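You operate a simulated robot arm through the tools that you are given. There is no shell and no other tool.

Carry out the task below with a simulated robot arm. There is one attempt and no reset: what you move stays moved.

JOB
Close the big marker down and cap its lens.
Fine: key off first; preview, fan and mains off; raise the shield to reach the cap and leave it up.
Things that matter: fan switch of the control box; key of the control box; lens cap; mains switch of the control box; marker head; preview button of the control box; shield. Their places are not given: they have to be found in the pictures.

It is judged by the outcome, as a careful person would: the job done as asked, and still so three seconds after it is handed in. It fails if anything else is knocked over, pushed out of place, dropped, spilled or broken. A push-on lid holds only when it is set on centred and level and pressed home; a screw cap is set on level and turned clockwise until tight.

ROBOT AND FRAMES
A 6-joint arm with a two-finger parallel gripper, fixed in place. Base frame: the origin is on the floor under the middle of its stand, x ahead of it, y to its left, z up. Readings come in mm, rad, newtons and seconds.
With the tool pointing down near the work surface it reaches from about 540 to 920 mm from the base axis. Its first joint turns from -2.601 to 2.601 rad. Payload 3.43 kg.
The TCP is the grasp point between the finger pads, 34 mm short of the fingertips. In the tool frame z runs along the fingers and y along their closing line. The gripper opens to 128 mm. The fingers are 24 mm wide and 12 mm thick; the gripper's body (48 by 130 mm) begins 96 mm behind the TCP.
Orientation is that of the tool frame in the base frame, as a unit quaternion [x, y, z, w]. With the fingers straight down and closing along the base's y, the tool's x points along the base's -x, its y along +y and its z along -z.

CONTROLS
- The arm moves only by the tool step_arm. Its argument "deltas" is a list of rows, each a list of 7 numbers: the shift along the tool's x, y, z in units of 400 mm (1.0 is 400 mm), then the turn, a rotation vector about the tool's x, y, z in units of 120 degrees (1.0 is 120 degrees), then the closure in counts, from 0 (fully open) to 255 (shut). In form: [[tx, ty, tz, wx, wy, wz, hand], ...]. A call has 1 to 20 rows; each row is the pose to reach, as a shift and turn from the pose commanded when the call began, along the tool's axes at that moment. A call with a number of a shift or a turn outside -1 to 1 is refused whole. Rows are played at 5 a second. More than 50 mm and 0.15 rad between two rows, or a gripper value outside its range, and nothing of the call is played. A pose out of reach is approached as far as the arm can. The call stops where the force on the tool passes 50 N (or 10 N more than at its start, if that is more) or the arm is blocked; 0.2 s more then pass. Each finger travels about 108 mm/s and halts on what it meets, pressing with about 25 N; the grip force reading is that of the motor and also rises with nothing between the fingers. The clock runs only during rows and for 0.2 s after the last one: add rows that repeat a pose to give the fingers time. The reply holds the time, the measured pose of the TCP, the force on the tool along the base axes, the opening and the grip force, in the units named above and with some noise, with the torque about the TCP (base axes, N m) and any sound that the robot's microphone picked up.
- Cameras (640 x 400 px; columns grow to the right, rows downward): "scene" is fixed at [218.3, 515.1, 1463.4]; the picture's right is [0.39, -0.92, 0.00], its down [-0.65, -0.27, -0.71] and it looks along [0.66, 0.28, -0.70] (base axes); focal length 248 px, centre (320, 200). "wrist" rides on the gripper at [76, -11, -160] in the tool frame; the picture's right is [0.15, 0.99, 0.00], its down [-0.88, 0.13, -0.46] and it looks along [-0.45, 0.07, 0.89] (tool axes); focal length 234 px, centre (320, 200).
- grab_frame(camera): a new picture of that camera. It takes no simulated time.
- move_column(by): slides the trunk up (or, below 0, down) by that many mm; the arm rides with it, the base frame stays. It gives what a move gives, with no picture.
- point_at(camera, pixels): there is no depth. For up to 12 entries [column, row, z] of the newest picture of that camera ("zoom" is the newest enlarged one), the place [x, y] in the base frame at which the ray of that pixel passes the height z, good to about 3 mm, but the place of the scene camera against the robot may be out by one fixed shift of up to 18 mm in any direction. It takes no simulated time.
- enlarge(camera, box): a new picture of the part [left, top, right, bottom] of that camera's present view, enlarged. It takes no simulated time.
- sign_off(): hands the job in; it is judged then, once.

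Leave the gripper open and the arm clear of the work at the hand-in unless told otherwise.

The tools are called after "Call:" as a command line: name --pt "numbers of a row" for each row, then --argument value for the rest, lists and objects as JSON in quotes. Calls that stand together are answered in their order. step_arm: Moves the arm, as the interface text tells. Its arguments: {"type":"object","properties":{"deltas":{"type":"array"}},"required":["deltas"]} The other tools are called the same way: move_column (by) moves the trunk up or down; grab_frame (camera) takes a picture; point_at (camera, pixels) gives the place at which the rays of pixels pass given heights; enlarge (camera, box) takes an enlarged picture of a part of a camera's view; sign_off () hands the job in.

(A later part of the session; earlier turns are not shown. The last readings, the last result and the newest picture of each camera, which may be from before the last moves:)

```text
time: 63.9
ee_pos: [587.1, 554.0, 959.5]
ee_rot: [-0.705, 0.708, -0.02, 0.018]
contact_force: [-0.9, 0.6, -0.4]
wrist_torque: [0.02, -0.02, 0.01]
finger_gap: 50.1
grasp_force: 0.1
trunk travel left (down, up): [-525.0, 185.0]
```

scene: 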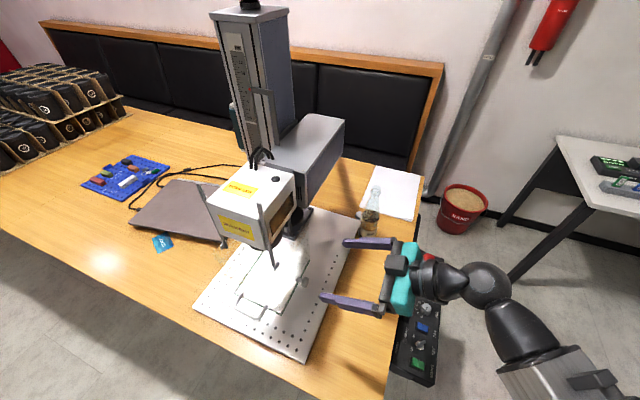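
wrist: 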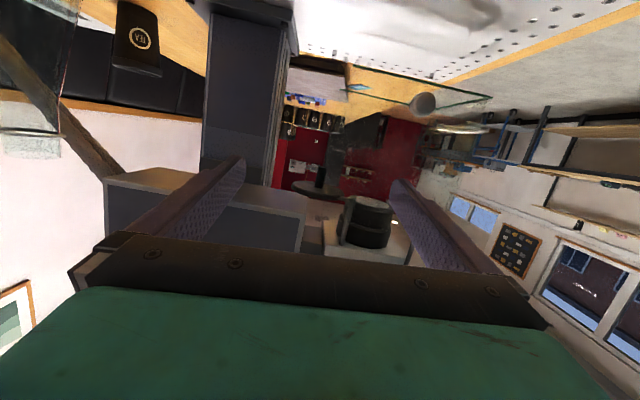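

There's a 3° residual roll; I'll level it, then travel to the front of the marker with yaw back to 0.

Call:
step_arm --pt "0 0 0 -0.0258 0 0 155" --pt "0 0 0 -0.0258 0 0 155"

Call:
step_arm --pt "-0.01 0.06 0.01 0 0 0.0625 155" --pt "-0.02 0.12 0.02 0 0 0.125 155" --pt "-0.03 0.18 0.03 0 0 0.1875 155" --pt "-0.04 0.24 0.04 0 0 0.25 155" --pt "-0.05 0.3 0.05 0 0 0.3125 155" --pt "-0.06 0.36 0.06 0 0 0.375 155" --pt "-0.07 0.42 0.07 0 0 0.4375 155" --pt "-0.08 0.48 0.08 0 0 0.5 155" --pt "-0.09 0.54 0.09 0 0 0.5625 155" --pt "-0.1 0.6 0.1 0 0 0.625 155" --pt "-0.11 0.66 0.1 0 0 0.6875 155" --pt "-0.1125 0.74 0.1 0 0 0.75 155" --pt "-0.1125 0.74 0.1 0 0 0.75 155"

Call:
grab_frame --camera "scene"

```text
time: 64.5
ee_pos: [587.5, 555.2, 958.6]
ee_rot: [-0.706, 0.708, 0.0, 0.001]
contact_force: [-0.2, 0.4, 0.0]
wrist_torque: [0.03, -0.01, 0.01]
finger_gap: 50.2
grasp_force: 0.1
trunk travel left (down, up): [-525.0, 185.0]
```

```text
time: 67.3
ee_pos: [291.0, 599.6, 919.4]
ee_rot: [0.004, 1.0, 0.001, -0.001]
contact_force: [0.4, -0.2, -0.5]
wrist_torque: [0.01, -0.02, 0.0]
finger_gap: 49.9
grasp_force: 0.0
trunk travel left (down, up): [-525.0, 185.0]
```

```text
taken
```

scene: 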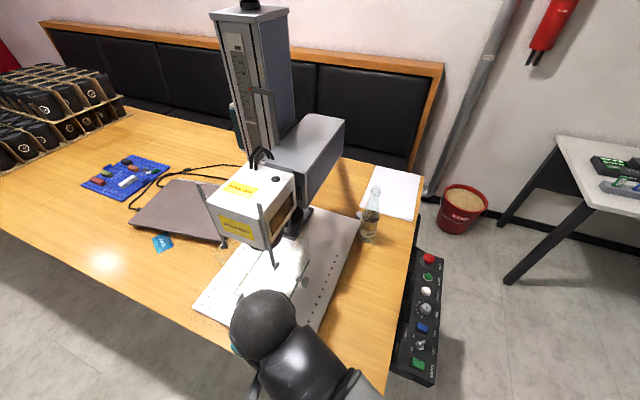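

Now slide across to y≈748 in front of the handle (x≈262, off the table edge), still vertical.

Call:
step_arm --pt "0.012 0.06 0.016 0 0 0 155" --pt "0.024 0.12 0.032 0 0 0 155" --pt "0.036 0.18 0.048 0 0 0 155" --pt "0.048 0.24 0.064 0 0 0 155" --pt "0.06 0.3 0.08 0 0 0 155" --pt "0.0725 0.37 0.1 0 0 0 155" --pt "0.0725 0.37 0.1 0 0 0 155"

Call:
step_arm --pt "0 0 0.01 0 -0.065 0 155" --pt "0 0 0.02 0 -0.13 0 155" --pt "0 0 0.03 0 -0.195 0 155" --pt "0 0 0.04 0 -0.26 0 155" --pt "0 0 0.05 0 -0.325 0 155" --pt "0 0 0.06 0 -0.39 0 155" --pt "0 0 0.07 0 -0.455 0 155" --pt "0 0 0.08 0 -0.52 0 155" --pt "0 0 0.09 0 -0.585 0 155" --pt "0 0 0.1 0 -0.65 0 155" --pt "0 0 0.1 0 -0.7 0 155" --pt "0 0 0.1 0 -0.75 0 155" --pt "0 0 0.1 0 -0.75 0 155"

Call:
grab_frame --camera "wrist"

Call:
grab_frame --camera "scene"

```text
time: 68.9
ee_pos: [266.1, 749.4, 880.4]
ee_rot: [0.003, 1.0, 0.001, -0.001]
contact_force: [-0.4, 0.6, -0.1]
wrist_torque: [-0.02, 0.0, 0.01]
finger_gap: 50.3
grasp_force: 0.1
trunk travel left (down, up): [-525.0, 185.0]
```

```text
time: 71.7
ee_pos: [263.1, 749.5, 839.8]
ee_rot: [0.003, 0.706, -0.001, 0.708]
contact_force: [0.1, -0.7, -0.5]
wrist_torque: [0.01, 0.02, -0.02]
finger_gap: 49.9
grasp_force: 0.1
trunk travel left (down, up): [-525.0, 185.0]
```

```text
taken
```

wrist: 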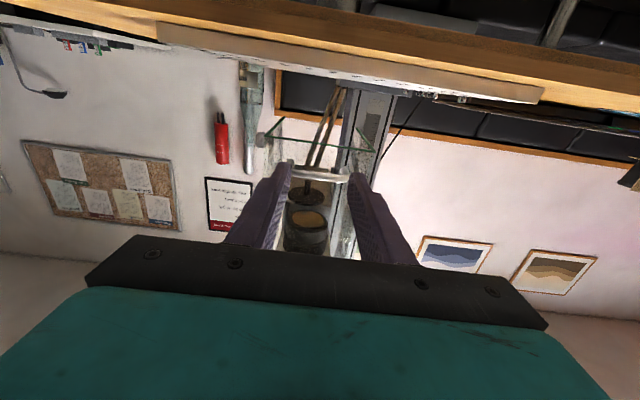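

```text
taken
```

scene: 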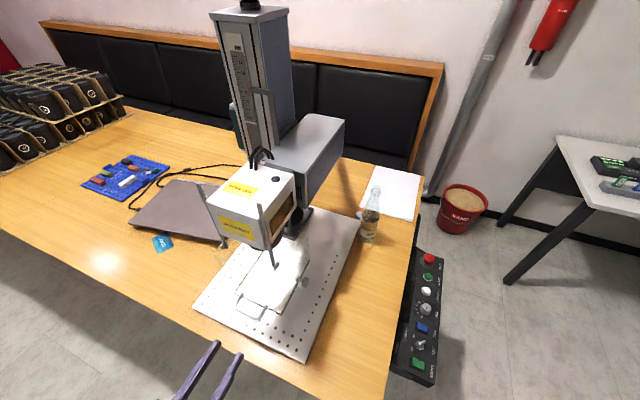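

The tool is horizontal at (263, 749.5, 840), pointing at the handle. The wrist view (upside-down) shows the handle, cap and lens ahead; enlarging.

Call:
enlarge --camera "wrist" --box '[240, 80, 420, 260]'

Call:
enlarge --camera "wrist" --box '[260, 150, 380, 230]'

```text
2.22 times, centred on (330, 170) of wrist
```

zoom: 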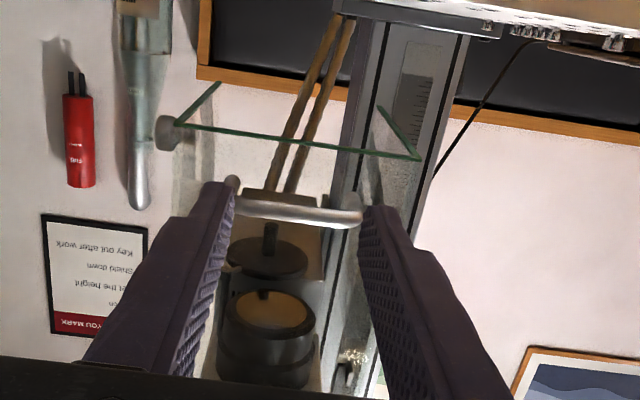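

```text
5.00 times, centred on (320, 190) of wrist
```

zoom: 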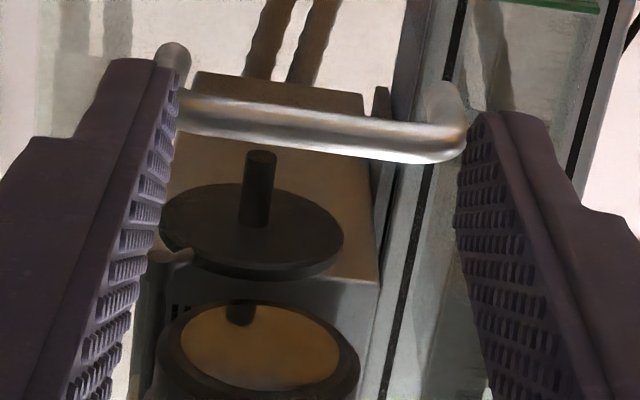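

The bar is at z≈860–867, y≈718–788. I'll narrow the fingers to ~24 mm apart, drop 16 mm, and advance 81 mm so the fingertips pass under the bar (tips at x≈378, front wall at 402).

Call:
step_arm --pt "0.02 0 0 0 0 0 207" --pt "0.04 0.003 0 0 0 0 207" --pt "0.04 0.003 0.07 0 0 0 207" --pt "0.04 0.003 0.14 0 0 0 207" --pt "0.04 0.003 0.2025 0 0 0 207" --pt "0.04 0.003 0.2025 0 0 0 207"

Call:
grab_frame --camera "wrist"

Call:
enlarge --camera "wrist" --box '[240, 80, 420, 260]'

Call:
enlarge --camera "scene" --box '[190, 240, 310, 360]'

```text
time: 73.1
ee_pos: [346.8, 747.9, 823.7]
ee_rot: [0.002, 0.707, 0.0, 0.707]
contact_force: [0.6, -0.5, 0.1]
wrist_torque: [-0.02, 0.01, 0.01]
finger_gap: 24.2
grasp_force: 0.1
trunk travel left (down, up): [-525.0, 185.0]
```

```text
taken
```

wrist: 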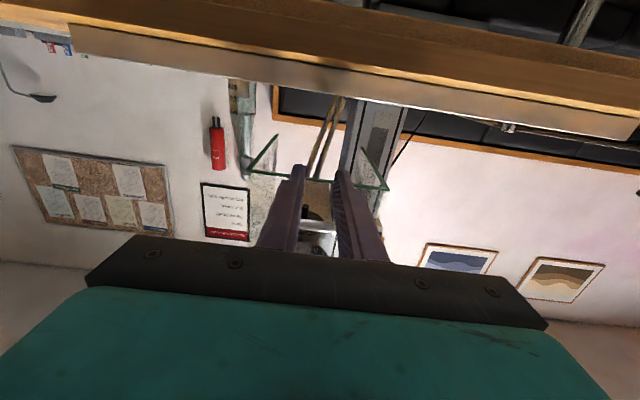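

```text
2.22 times, centred on (330, 170) of wrist
```

zoom: 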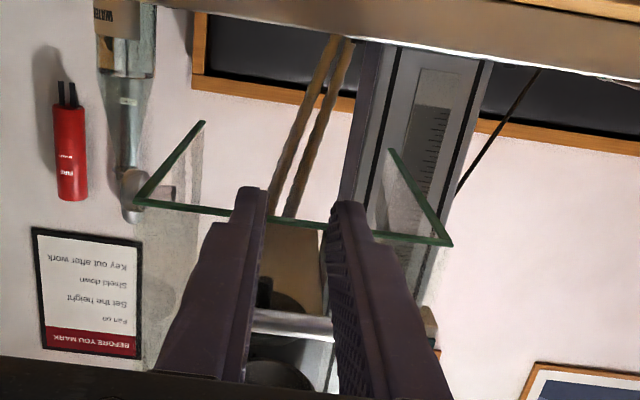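

```text
3.33 times, centred on (250, 300) of scene
```

zoom: 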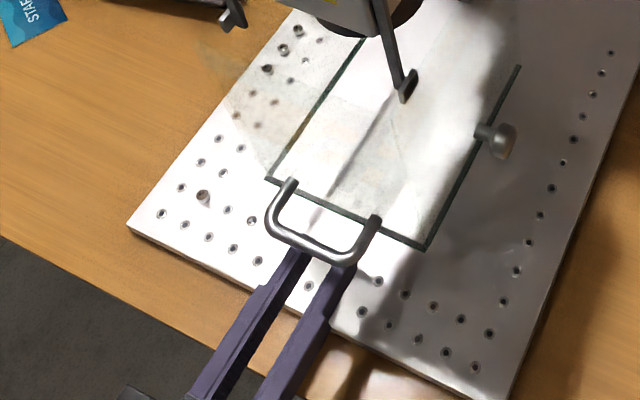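

The fingertips are under the bar, gap ≈22 mm. I'll raise 30 mm in small rows and watch the force to feel how the shield moves.

Call:
step_arm --pt "-0.015 0 0 0 0 0 207" --pt "-0.03 0 0 0 0 0 207" --pt "-0.045 0 0 0 0 0 207" --pt "-0.05 0 0 0 0 0 207" --pt "-0.055 0 0 0 0 0 207" --pt "-0.06 0 0 0 0 0 207" --pt "-0.065 0 0 0 0 0 207" --pt "-0.07 0 0 0 0 0 207" --pt "-0.075 0 0 0 0 0 207"

Call:
enlarge --camera "scene" --box '[190, 180, 330, 360]'

Call:
enlarge --camera "wrist" --box '[240, 80, 420, 260]'

```text
time: 75.1
ee_pos: [344.2, 749.5, 855.8]
ee_rot: [0.003, 0.707, -0.002, 0.707]
contact_force: [-1.5, -0.3, -2.6]
wrist_torque: [-0.03, 0.05, 0.02]
finger_gap: 24.2
grasp_force: 0.0
trunk travel left (down, up): [-525.0, 185.0]
```

```text
2.22 times, centred on (260, 270) of scene
```

zoom: 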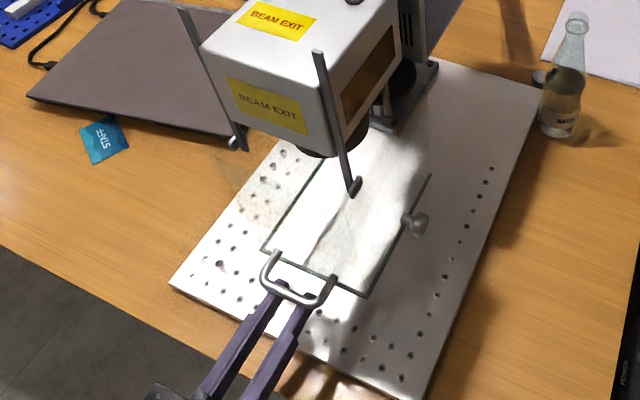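

```text
2.22 times, centred on (330, 170) of wrist
```

zoom: 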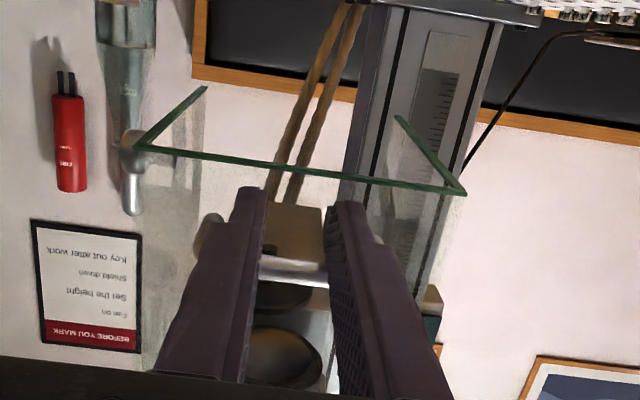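

Light contact now (−2.6 N). I'll lift another 40 mm in 5 mm rows and check how it moves.

Call:
step_arm --pt "-0.0075 0 0 0 0 0 207" --pt "-0.015 0 0 0 0 0 207" --pt "-0.0225 0 0 0 0 0 207" --pt "-0.03 0 0 0 0 0 207" --pt "-0.0425 0 0 0 0 0 207" --pt "-0.055 0 0 0 0 0 207" --pt "-0.0675 0 0 0 0 0 207" --pt "-0.08 0 0 0 0 0 207" --pt "-0.0925 0 0 0 0 0 207"

Call:
enlarge --camera "scene" --box '[190, 180, 330, 360]'

Call:
enlarge --camera "wrist" --box '[240, 80, 420, 260]'

```text
time: 77.1
ee_pos: [344.7, 749.7, 891.0]
ee_rot: [0.002, 0.707, -0.001, 0.707]
contact_force: [0.1, 1.2, -1.5]
wrist_torque: [-0.03, 0.05, 0.0]
finger_gap: 24.3
grasp_force: 0.7
trunk travel left (down, up): [-525.0, 185.0]
```

```text
2.22 times, centred on (260, 270) of scene
```

zoom: 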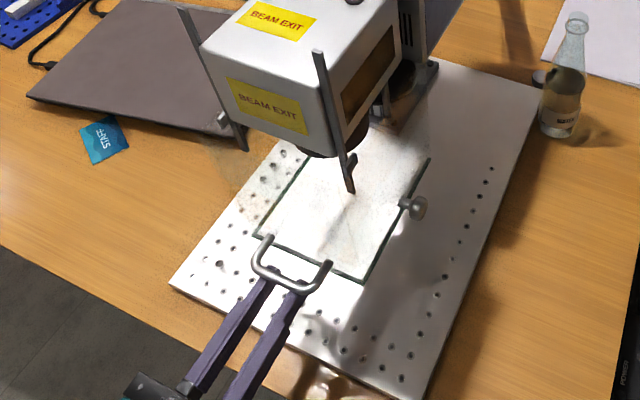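

```text
2.22 times, centred on (330, 170) of wrist
```

zoom: 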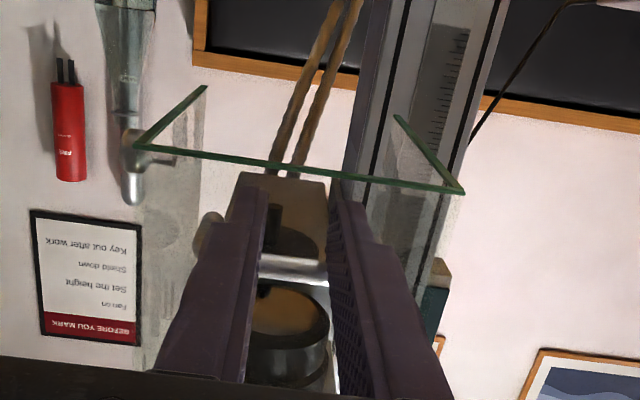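

The shield slides up: its clips ride the fixed rails, and the load is only ~2 N. Continue lifting another 80 mm.

Call:
step_arm --pt "-0.02 0 0 0 0 0 207" --pt "-0.04 0 0 0 0 0 207" --pt "-0.06 0 0 0 0 0 207" --pt "-0.08 0 0 0 0 0 207" --pt "-0.1 0 0 0 0 0 207" --pt "-0.12 0 0 0 0 0 207" --pt "-0.14 0 0 0 0 0 207" --pt "-0.16 0 0 0 0 0 207" --pt "-0.18 0 0 0 0 0 207" --pt "-0.2 0 0 0 0 0 207"

Call:
enlarge --camera "scene" --box '[190, 180, 330, 360]'

Call:
enlarge --camera "wrist" --box '[240, 80, 420, 260]'

```text
time: 79.3
ee_pos: [346.4, 749.7, 971.5]
ee_rot: [0.002, 0.707, 0.0, 0.707]
contact_force: [0.3, 0.1, -1.6]
wrist_torque: [-0.02, 0.02, 0.0]
finger_gap: 24.2
grasp_force: 0.2
trunk travel left (down, up): [-525.0, 185.0]
```

```text
2.22 times, centred on (260, 270) of scene
```

zoom: 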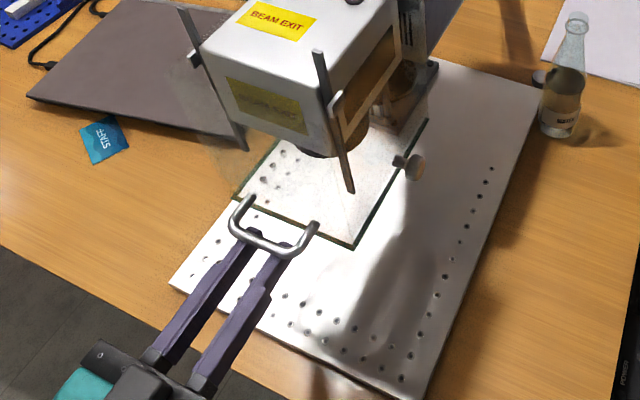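

```text
2.22 times, centred on (330, 170) of wrist
```

zoom: 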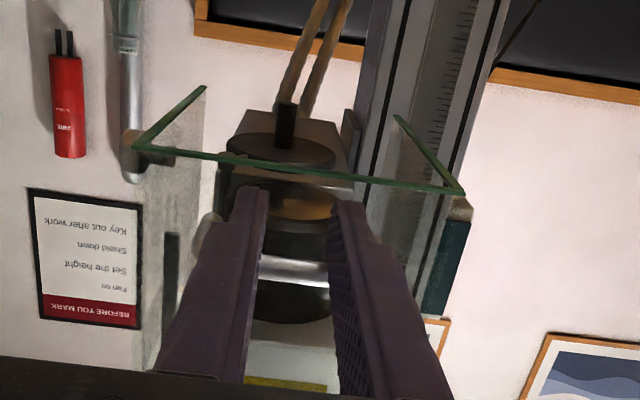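

Lifted ≈115 mm; the clips still have ~40 mm of rail left. I'll lift 36 mm more in 4 mm rows, watching for a stop or click.

Call:
step_arm --pt "-0.01 0 0 0 0 0 207" --pt "-0.02 0 0 0 0 0 207" --pt "-0.03 0 0 0 0 0 207" --pt "-0.04 0 0 0 0 0 207" --pt "-0.05 0 0 0 0 0 207" --pt "-0.06 0 0 0 0 0 207" --pt "-0.07 0 0 0 0 0 207" --pt "-0.08 0 0 0 0 0 207" --pt "-0.09 0 0 0 0 0 207"

Call:
enlarge --camera "scene" --box '[190, 180, 330, 360]'

Call:
enlarge --camera "wrist" --box '[240, 80, 420, 260]'

```text
time: 81.3
ee_pos: [345.5, 748.9, 1007.2]
ee_rot: [0.002, 0.707, -0.001, 0.707]
contact_force: [-0.1, 0.4, -1.5]
wrist_torque: [-0.05, 0.0, -0.03]
finger_gap: 24.2
grasp_force: 0.1
trunk travel left (down, up): [-525.0, 185.0]
```

```text
2.22 times, centred on (260, 270) of scene
```

zoom: 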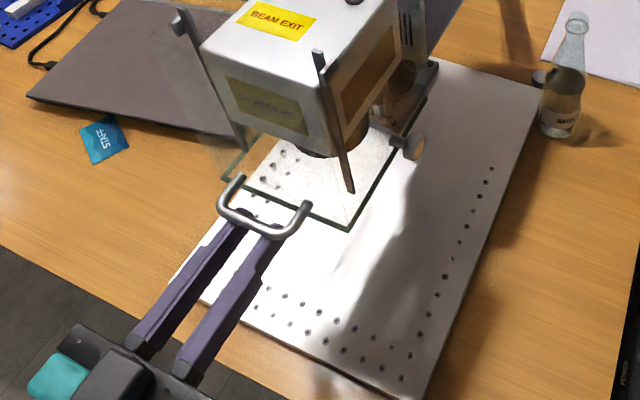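

```text
2.22 times, centred on (330, 170) of wrist
```

zoom: 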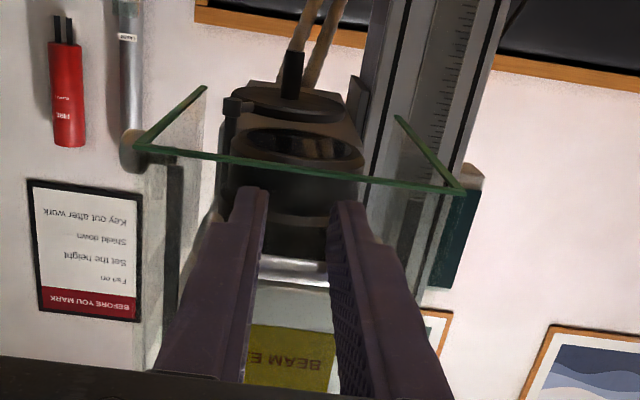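

Clips are close to the rail tops. I'll creep up in 1.5 mm rows to feel for the end stop.

Call:
step_arm --pt "-0.00375 0 0 0 0 0 207" --pt "-0.0075 0 0 0 0 0 207" --pt "-0.01125 0 0 0 0 0 207" --pt "-0.015 0 0 0 0 0 207"

Call:
enlarge --camera "scene" --box '[190, 170, 290, 270]'

```text
time: 82.3
ee_pos: [345.7, 749.4, 1012.7]
ee_rot: [0.001, 0.707, 0.0, 0.707]
contact_force: [0.2, 0.2, -0.3]
wrist_torque: [-0.02, 0.05, 0.02]
finger_gap: 24.1
grasp_force: 0.1
trunk travel left (down, up): [-525.0, 185.0]
```

```text
4.00 times, centred on (240, 220) of scene
```

zoom: 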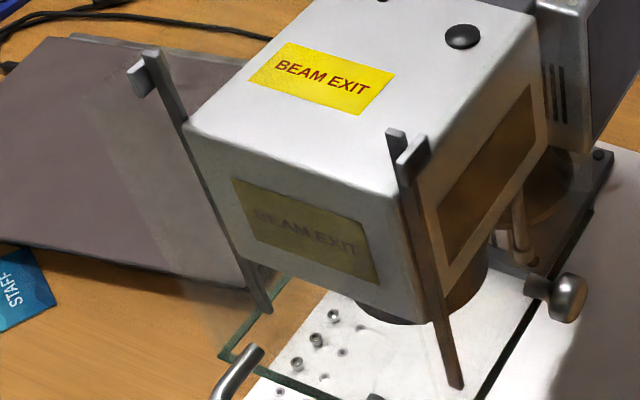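

Still ~8 mm of rail above the clips and the load went to ~0. I'll creep up a few more millimetres.

Call:
step_arm --pt "-0.00375 0 0 0 0 0 207" --pt "-0.0075 0 0 0 0 0 207" --pt "-0.01125 0 0 0 0 0 207" --pt "-0.015 0 0 0 0 0 207"

Call:
enlarge --camera "scene" --box '[190, 170, 290, 270]'

Call:
enlarge --camera "wrist" --box '[240, 80, 420, 260]'

```text
time: 83.3
ee_pos: [344.7, 749.5, 1019.0]
ee_rot: [0.003, 0.707, -0.002, 0.707]
contact_force: [0.8, -0.6, 0.0]
wrist_torque: [0.03, -0.01, -0.02]
finger_gap: 24.1
grasp_force: 0.1
trunk travel left (down, up): [-525.0, 185.0]
```

```text
4.00 times, centred on (240, 220) of scene
```

zoom: 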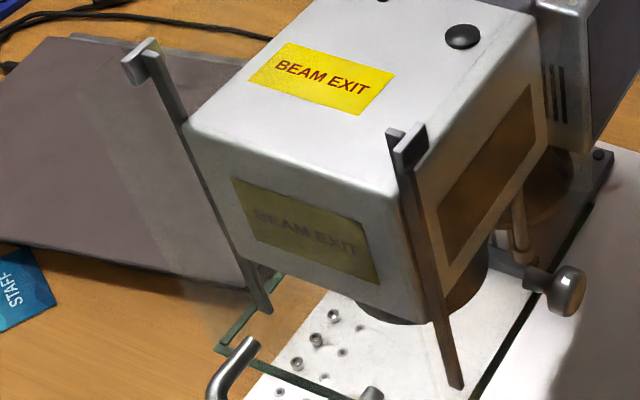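

```text
2.22 times, centred on (330, 170) of wrist
```

zoom: 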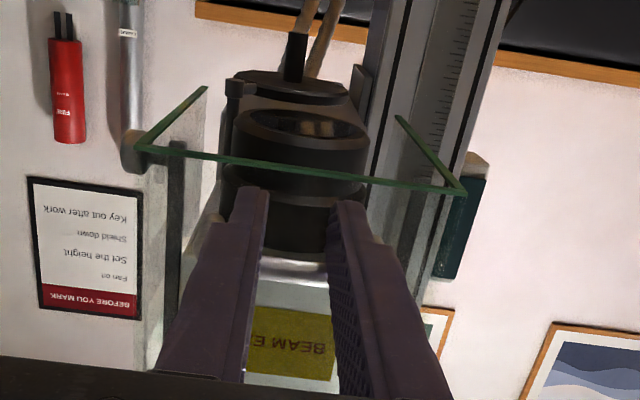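

The clips are flush with the rail tops. I'll lower the fingers 5 mm and see whether the shield stays up by itself.

Call:
step_arm --pt "0.004 0 0 0 0 0 207" --pt "0.008 0 0 0 0 0 207" --pt "0.0125 0 0 0 0 0 207" --pt "0.0125 0 0 0 0 0 207"

Call:
enlarge --camera "scene" --box '[190, 170, 290, 270]'

Call:
enlarge --camera "wrist" --box '[240, 80, 420, 260]'

```text
time: 84.3
ee_pos: [344.9, 748.7, 1014.1]
ee_rot: [0.001, 0.707, 0.0, 0.707]
contact_force: [-0.2, 0.6, -0.3]
wrist_torque: [-0.01, 0.01, 0.01]
finger_gap: 23.9
grasp_force: 0.1
trunk travel left (down, up): [-525.0, 185.0]
```

```text
4.00 times, centred on (240, 220) of scene
```

zoom: 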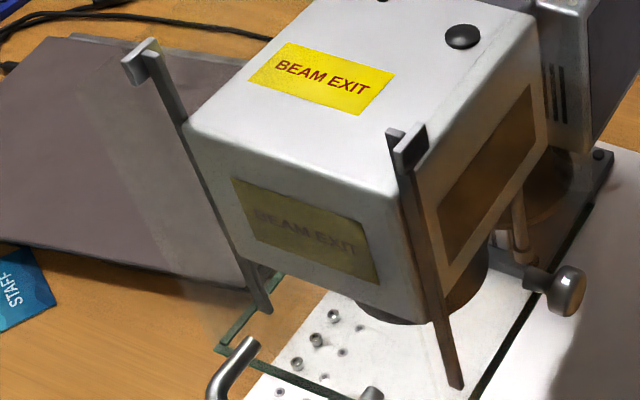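

```text
2.22 times, centred on (330, 170) of wrist
```

zoom: 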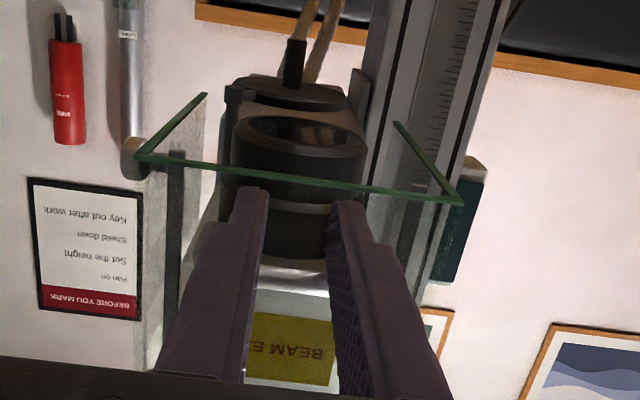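

The shield stays up unaided with the fingers lowered. I'll drop 40 mm, withdraw along −x, and bring the tool back to vertical.

Call:
step_arm --pt "0.05 0 0 0 0 0 207" --pt "0.1 0 0 0 0 0 207" --pt "0.1 0 -0.07 0 0 0 207" --pt "0.1 0 -0.14 0 0 0 207" --pt "0.1 0 -0.205 0 0 0 207" --pt "0.1 0 -0.205 0 0 0 207"

Call:
grab_frame --camera "wrist"

Call:
enlarge --camera "wrist" --box '[240, 100, 420, 240]'

Call:
enlarge --camera "scene" --box '[190, 170, 310, 290]'

```text
time: 85.7
ee_pos: [263.6, 749.7, 975.8]
ee_rot: [0.003, 0.707, -0.001, 0.707]
contact_force: [0.3, -0.5, 0.2]
wrist_torque: [0.02, 0.0, 0.01]
finger_gap: 24.0
grasp_force: 0.0
trunk travel left (down, up): [-525.0, 185.0]
```

```text
taken
```

wrist: 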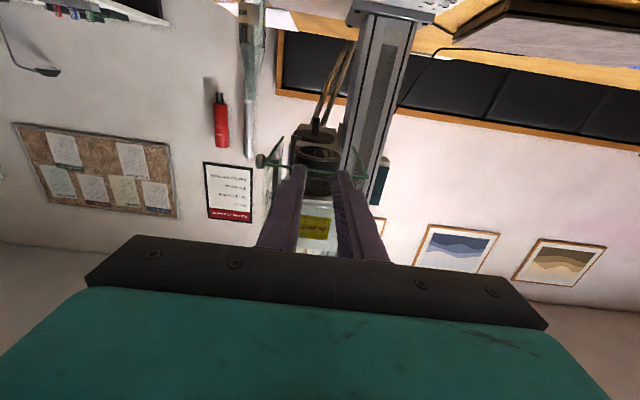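

```text
2.86 times, centred on (330, 170) of wrist
```

zoom: 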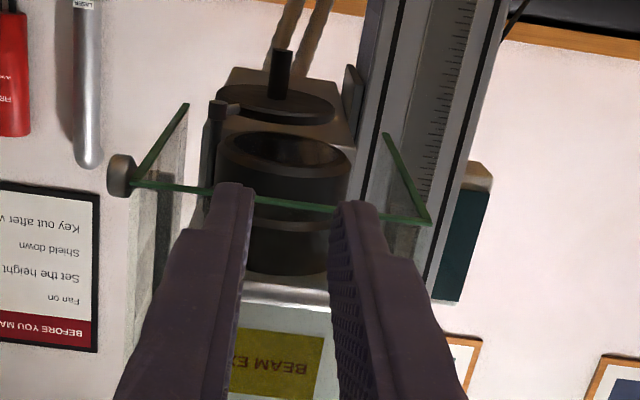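

```text
3.33 times, centred on (250, 230) of scene
```

zoom: 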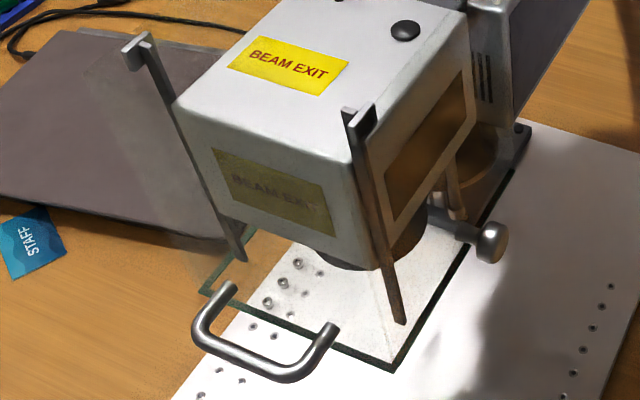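

Shield remains up with its bottom edge at z≈1008. From this view I refine: lens centre ≈(488.5, 752), post ≈(529.3, 707), cap stem ≈(576.5, 744) with its lower end at z≈965, swing radius ≈60 mm. Now unpitch to vertical and go back around to the −y side.

Call:
step_arm --pt "0.015 0 0 0 0.065 0 160" --pt "0.03 0 0 0 0.13 0 160" --pt "0.045 0 0 0 0.195 0 160" --pt "0.06 0 0 0 0.26 0 160" --pt "0.075 0 0 0 0.325 0 160" --pt "0.09 0 0 0 0.39 0 160" --pt "0.105 0 0 0 0.455 0 160" --pt "0.12 0 0 0 0.52 0 160" --pt "0.135 0 0 0 0.585 0 160" --pt "0.15 0 0 0 0.65 0 160" --pt "0.165 0 0 0 0.7 0 160" --pt "0.18 0 0 0 0.75 0 160" --pt "0.18 0 0 0 0.75 0 160"

Call:
step_arm --pt "-0.012 -0.06 0 0 0 0 160" --pt "-0.024 -0.12 0 0 0 0 160" --pt "-0.036 -0.18 0 0 0 0 160" --pt "-0.048 -0.24 0 0 0 0 160" --pt "-0.06 -0.3 0 0 0 0 160" --pt "-0.07 -0.375 0 0 0 0 160" --pt "-0.07 -0.375 0 0 0 0 160"

```text
time: 88.5
ee_pos: [262.1, 749.2, 901.6]
ee_rot: [0.001, 1.0, 0.0, -0.001]
contact_force: [-0.6, 0.3, 0.2]
wrist_torque: [-0.01, 0.02, -0.02]
finger_gap: 47.6
grasp_force: 0.1
trunk travel left (down, up): [-525.0, 185.0]
```

```text
time: 90.1
ee_pos: [292.2, 599.0, 900.5]
ee_rot: [0.002, 1.0, 0.001, -0.001]
contact_force: [0.2, 0.5, -0.8]
wrist_torque: [-0.01, 0.0, -0.02]
finger_gap: 47.5
grasp_force: 0.0
trunk travel left (down, up): [-525.0, 185.0]
```

Now travel to about (577, 545, 940) with yaw +90°, then pitch to horizontal pointing +y.

Call:
step_arm --pt "-0.06 -0.011 -0.008 0 0 -0.0625 160" --pt "-0.12 -0.022 -0.016 0 0 -0.125 160" --pt "-0.18 -0.033 -0.024 0 0 -0.1875 160" --pt "-0.24 -0.044 -0.032 0 0 -0.25 160" --pt "-0.3 -0.055 -0.04 0 0 -0.3125 160" --pt "-0.36 -0.066 -0.048 0 0 -0.375 160" --pt "-0.42 -0.077 -0.056 0 0 -0.4375 160" --pt "-0.48 -0.088 -0.064 0 0 -0.5 160" --pt "-0.54 -0.099 -0.072 0 0 -0.5625 160" --pt "-0.6 -0.11 -0.08 0 0 -0.625 160" --pt "-0.66 -0.121 -0.09 0 0 -0.6875 160" --pt "-0.7125 -0.135 -0.1 0 0 -0.75 160" --pt "-0.7125 -0.135 -0.1 0 0 -0.75 160"

Call:
step_arm --pt "0 0 0 0 -0.065 0 160" --pt "0 0 0 0 -0.13 0 160" --pt "0 0 0 0 -0.195 0 160" --pt "0 0 0 0 -0.26 0 160" --pt "0 0 0 0 -0.325 0 160" --pt "0 0 0 0 -0.39 0 160" --pt "0 0 0 0 -0.455 0 160" --pt "0 0 0 0 -0.52 0 160" --pt "0 0 0 0 -0.585 0 160" --pt "0 0 0 0 -0.65 0 160" --pt "0 0 0 0 -0.7 0 160" --pt "0 0 0 0 -0.75 0 160" --pt "0 0 0 0 -0.75 0 160"

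Call:
grab_frame --camera "wrist"

Call:
enlarge --camera "wrist" --box '[240, 100, 420, 240]'

```text
time: 92.9
ee_pos: [575.2, 544.2, 941.8]
ee_rot: [-0.707, 0.707, 0.0, 0.001]
contact_force: [0.0, -0.2, -0.2]
wrist_torque: [0.0, -0.01, -0.05]
finger_gap: 47.8
grasp_force: 0.1
trunk travel left (down, up): [-525.0, 185.0]
```

```text
time: 95.7
ee_pos: [575.6, 544.9, 941.8]
ee_rot: [-0.498, 0.5, 0.5, 0.502]
contact_force: [0.7, 0.3, 0.4]
wrist_torque: [0.02, 0.01, 0.02]
finger_gap: 47.6
grasp_force: 0.0
trunk travel left (down, up): [-525.0, 185.0]
```

```text
taken
```

wrist: 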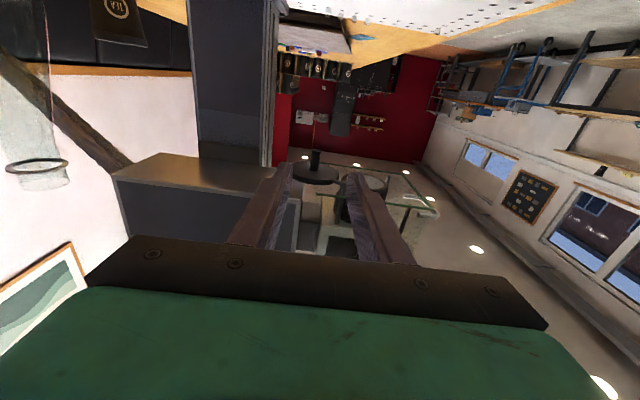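

```text
2.86 times, centred on (330, 170) of wrist
```

zoom: 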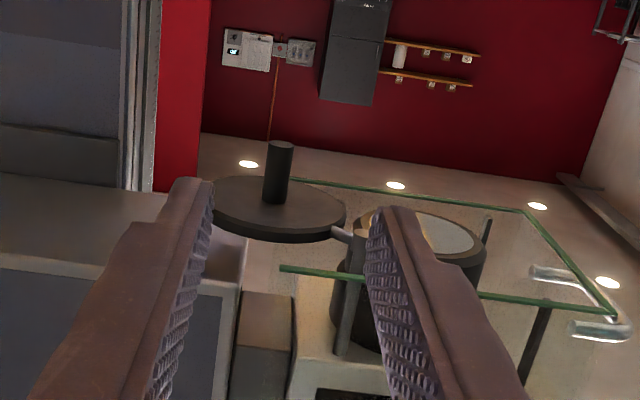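

Very clear view: stem at (576.4, 744), z 964–995; near-wall bottom edge at z≈1007. I'll raise to TCP z≈975 (fingers 963–987) and advance along +y toward the stem in two stages.

Call:
step_arm --pt "-0.04 -0.001 0 0 0 0 160" --pt "-0.0825 -0.002 0 0 0 0 160" --pt "-0.0825 -0.002 0.08 0 0 0 160" --pt "-0.0825 -0.002 0.16 0 0 0 160" --pt "-0.0825 -0.002 0.24 0 0 0 160" --pt "-0.0825 -0.002 0.32 0 0 0 160" --pt "-0.0825 -0.002 0.32 0 0 0 160"

Call:
grab_frame --camera "wrist"

Call:
enlarge --camera "wrist" --box '[240, 100, 420, 240]'

```text
time: 97.3
ee_pos: [577.3, 671.0, 977.3]
ee_rot: [-0.498, 0.501, 0.499, 0.502]
contact_force: [-0.1, -0.6, -0.6]
wrist_torque: [0.02, -0.01, -0.04]
finger_gap: 47.8
grasp_force: 0.1
trunk travel left (down, up): [-525.0, 185.0]
```

```text
taken
```

wrist: 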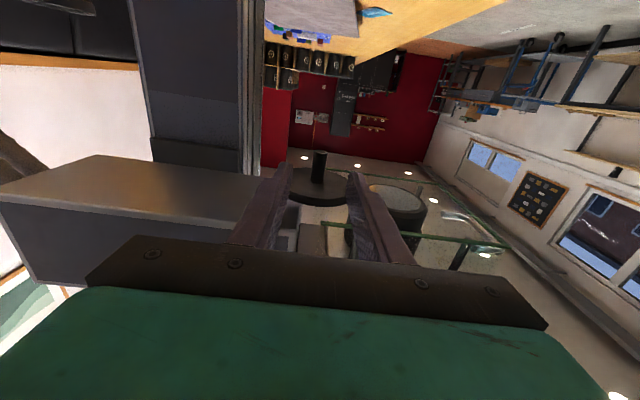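

```text
2.86 times, centred on (330, 170) of wrist
```

zoom: 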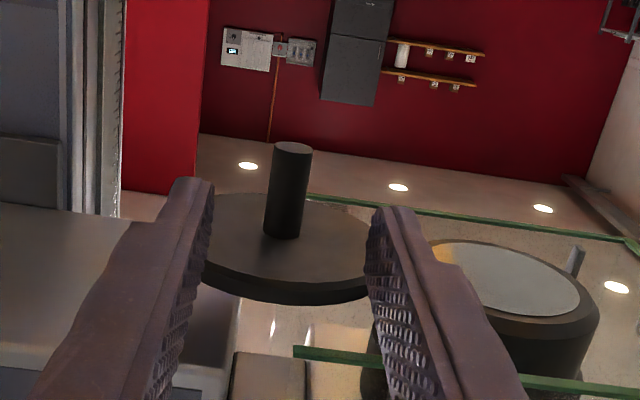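

Centred on the stem. Advance 72 mm more so the stem is between the pads, then narrow to a ~20 mm cage.

Call:
step_arm --pt "0 0 0.05 0 0 0 160" --pt "0 0 0.1 0 0 0 160" --pt "0 0 0.15 0 0 0 160" --pt "0 0 0.18 0 0 0 160" --pt "0 0 0.18 0 0 0 160"

Call:
grab_frame --camera "wrist"

Call:
enlarge --camera "wrist" --box '[240, 100, 420, 240]'

Call:
enlarge --camera "scene" --box '[200, 170, 360, 290]'

```text
time: 98.5
ee_pos: [577.0, 744.6, 976.3]
ee_rot: [-0.499, 0.5, 0.5, 0.501]
contact_force: [0.0, -0.5, 0.0]
wrist_torque: [-0.03, 0.04, -0.01]
finger_gap: 47.7
grasp_force: 0.1
trunk travel left (down, up): [-525.0, 185.0]
```

```text
taken
```

wrist: 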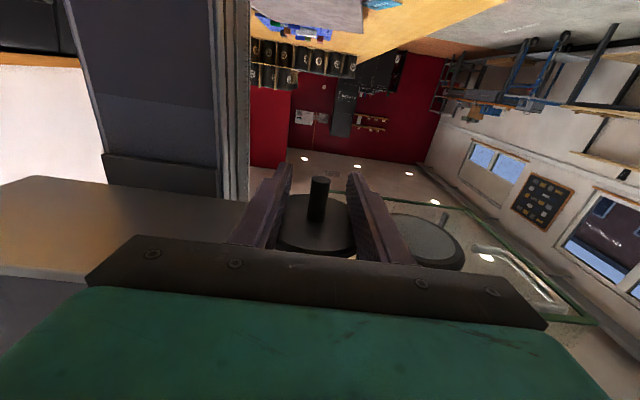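

```text
2.86 times, centred on (330, 170) of wrist
```

zoom: 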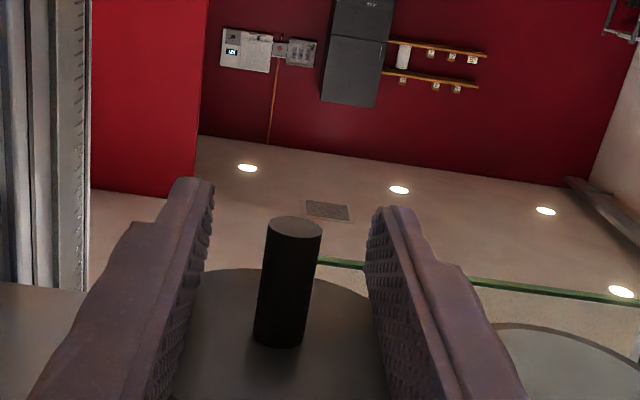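

```text
3.33 times, centred on (280, 230) of scene
```

zoom: 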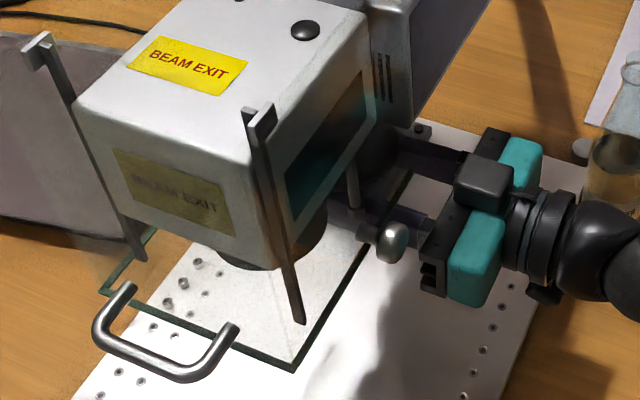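

The stem is right between the pads at the TCP. Close to a ~19 mm cage around it.

Call:
step_arm --pt "0 0 0 0 0 0 190" --pt "0 0 0 0 0 0 210" --pt "0 0 0 0 0 0 217" --pt "0 0 0 0 0 0 217"

Call:
enlarge --camera "wrist" --box '[240, 100, 420, 240]'

```text
time: 99.5
ee_pos: [577.4, 744.5, 976.2]
ee_rot: [-0.498, 0.5, 0.5, 0.502]
contact_force: [0.2, -0.7, 0.4]
wrist_torque: [0.02, -0.02, 0.0]
finger_gap: 18.9
grasp_force: 0.1
trunk travel left (down, up): [-525.0, 185.0]
```

```text
2.86 times, centred on (330, 170) of wrist
```

zoom: 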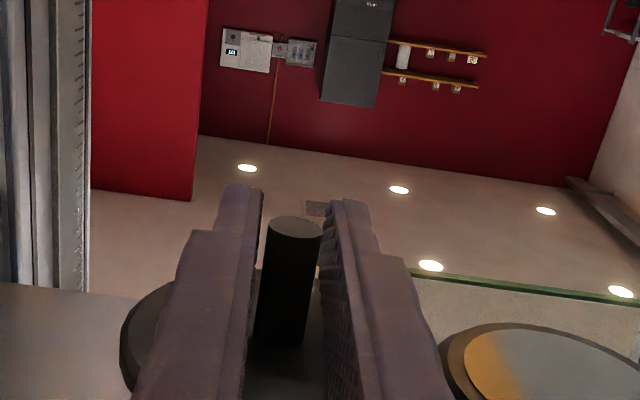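

Caged. I'll lower 4 mm for clearance under the swing-arm hub, then swing the stem along its arc about the post, first half (to ≈86°).

Call:
step_arm --pt "0.01 0 0 0 0 0 217" --pt "0.01 0.0105 0.0115 0 0 0 217" --pt "0.01 0.021 0.0218 0 0 0 217" --pt "0.01 0.034 0.0315 0 0 0 217" --pt "0.01 0.0475 0.0395 0 0 0 217" --pt "0.01 0.062 0.0465 0 0 0 217" --pt "0.01 0.077 0.0515 0 0 0 217" --pt "0.01 0.0925 0.0552 0 0 0 217" --pt "0.01 0.1085 0.0573 0 0 0 217"

Call:
enlarge --camera "wrist" --box '[240, 100, 420, 240]'

Call:
enlarge --camera "scene" --box '[200, 170, 360, 290]'

```text
time: 101.5
ee_pos: [532.9, 767.4, 971.4]
ee_rot: [-0.498, 0.501, 0.499, 0.502]
contact_force: [-0.3, 0.1, 0.5]
wrist_torque: [0.02, 0.02, 0.02]
finger_gap: 18.9
grasp_force: 0.2
trunk travel left (down, up): [-525.0, 185.0]
```

```text
2.86 times, centred on (330, 170) of wrist
```

zoom: 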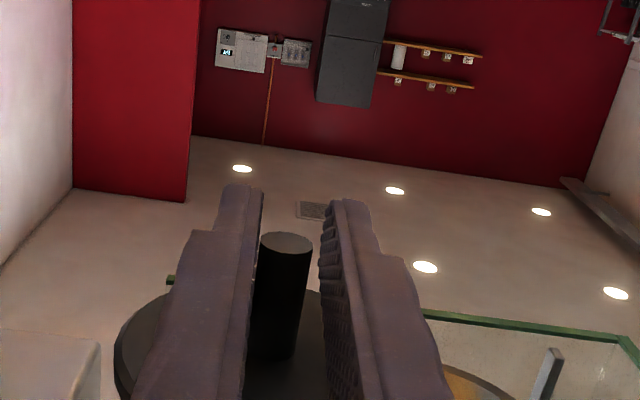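

```text
3.33 times, centred on (280, 230) of scene
```

zoom: 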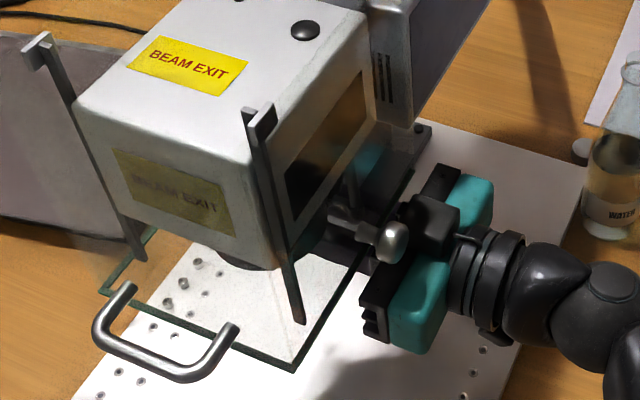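

Swinging freely. Continue to ≈128°, then check alignment with the lens.

Call:
step_arm --pt "0 0.0175 0 0 0 0 217" --pt "0 0.035 -0.0013 0 0 0 217" --pt "0 0.0505 -0.0045 0 0 0 217" --pt "0 0.066 -0.009 0 0 0 217" --pt "0 0.0785 -0.0145 0 0 0 217" --pt "0 0.0903 -0.0203 0 0 0 217" --pt "0 0.1 -0.0263 0 0 0 217" --pt "0 0.1083 -0.0323 0 0 0 217"

Call:
grab_frame --camera "wrist"

Call:
enlarge --camera "wrist" --box '[240, 120, 420, 260]'

Call:
enlarge --camera "scene" --box '[220, 190, 320, 270]'

```text
time: 103.3
ee_pos: [489.7, 754.1, 971.8]
ee_rot: [-0.498, 0.501, 0.499, 0.502]
contact_force: [0.0, -0.1, 0.4]
wrist_torque: [-0.01, 0.0, 0.0]
finger_gap: 19.0
grasp_force: 0.1
trunk travel left (down, up): [-525.0, 185.0]
```

```text
taken
```

wrist: 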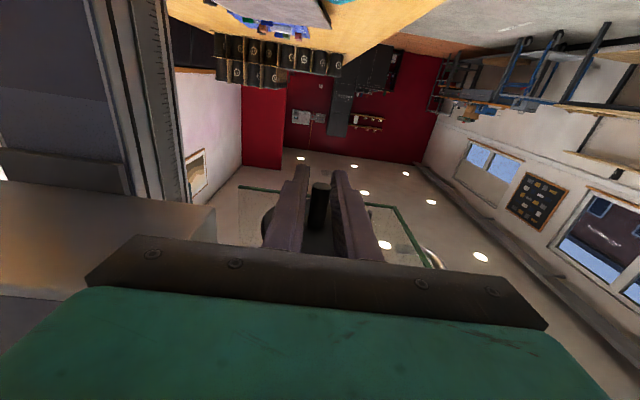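

```text
2.86 times, centred on (330, 190) of wrist
```

zoom: 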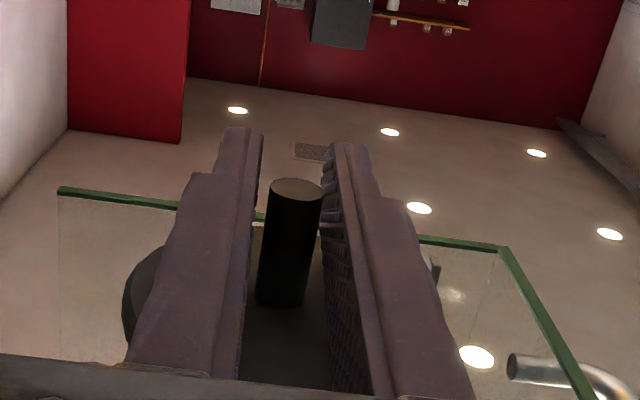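

```text
5.00 times, centred on (270, 230) of scene
```

zoom: 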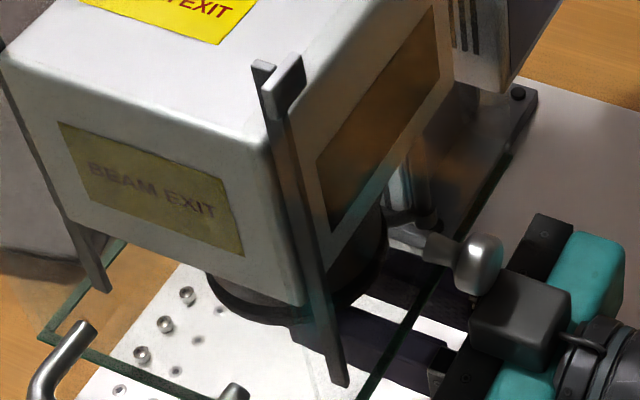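

The stem is now at about (488.4, 753.5) — right under the lens. I'll open, back off 110 mm, and inspect the alignment of cap and lens.

Call:
step_arm --pt "0 0 0 0 0 0 160" --pt "0 0 0 0 0 0 160" --pt "0 0 -0.08 0 0 0 160" --pt "0 0 -0.16 0 0 0 160" --pt "0 0 -0.24 0 0 0 160" --pt "0.05 0 -0.3 0 0 0 160" --pt "0.05 0 -0.3 0 0 0 160"

Call:
grab_frame --camera "wrist"

Call:
enlarge --camera "wrist" --box '[250, 120, 390, 240]'

Call:
enlarge --camera "scene" --box '[220, 190, 320, 270]'

```text
time: 104.9
ee_pos: [487.5, 637.8, 950.2]
ee_rot: [-0.499, 0.5, 0.5, 0.502]
contact_force: [-0.5, 1.1, -0.5]
wrist_torque: [-0.02, -0.03, -0.03]
finger_gap: 47.8
grasp_force: 0.0
trunk travel left (down, up): [-525.0, 185.0]
```

```text
taken
```

wrist: 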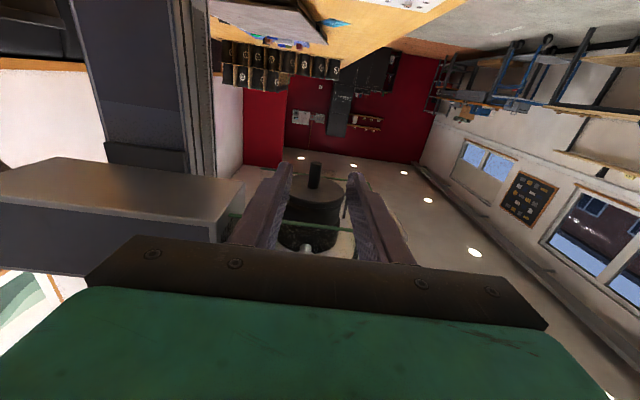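

```text
3.33 times, centred on (320, 180) of wrist
```

zoom: 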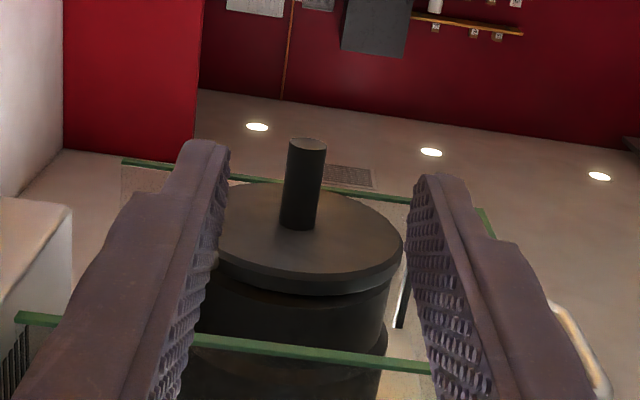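

```text
5.00 times, centred on (270, 230) of scene
```

zoom: 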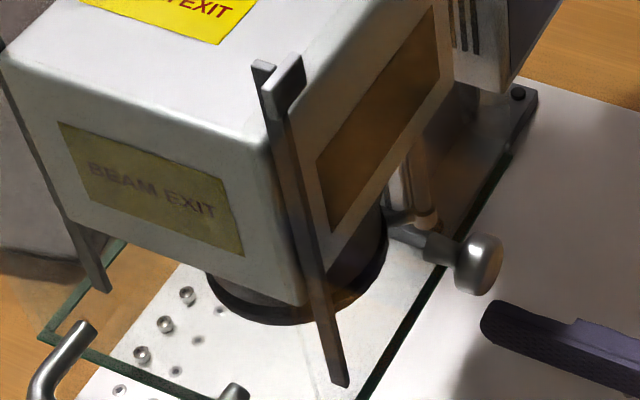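

The cap is under the lens with a small gap. I'll open wider to see both sides of disc and barrel.

Call:
step_arm --pt "0 0 0 0 0 0 60" --pt "0 0 0 0 0 0 20" --pt "0 0 0 0 0 0 20"

Call:
grab_frame --camera "wrist"

Call:
enlarge --camera "wrist" --box '[250, 140, 390, 240]'

```text
time: 105.7
ee_pos: [486.9, 636.8, 950.1]
ee_rot: [-0.499, 0.5, 0.499, 0.501]
contact_force: [0.1, 0.5, -0.2]
wrist_torque: [0.0, 0.02, 0.06]
finger_gap: 118.0
grasp_force: 0.1
trunk travel left (down, up): [-525.0, 185.0]
```

```text
taken
```

wrist: 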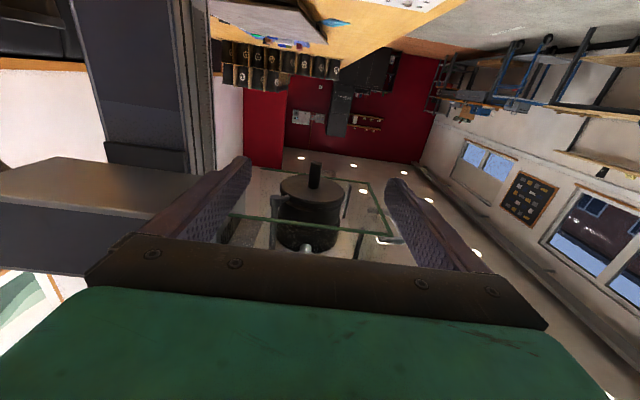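

```text
4.00 times, centred on (320, 190) of wrist
```

zoom: 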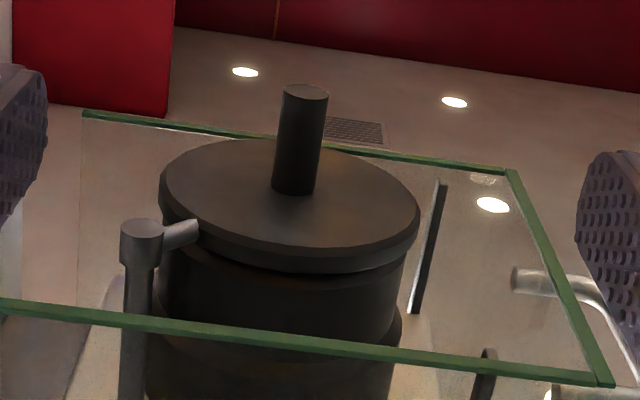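

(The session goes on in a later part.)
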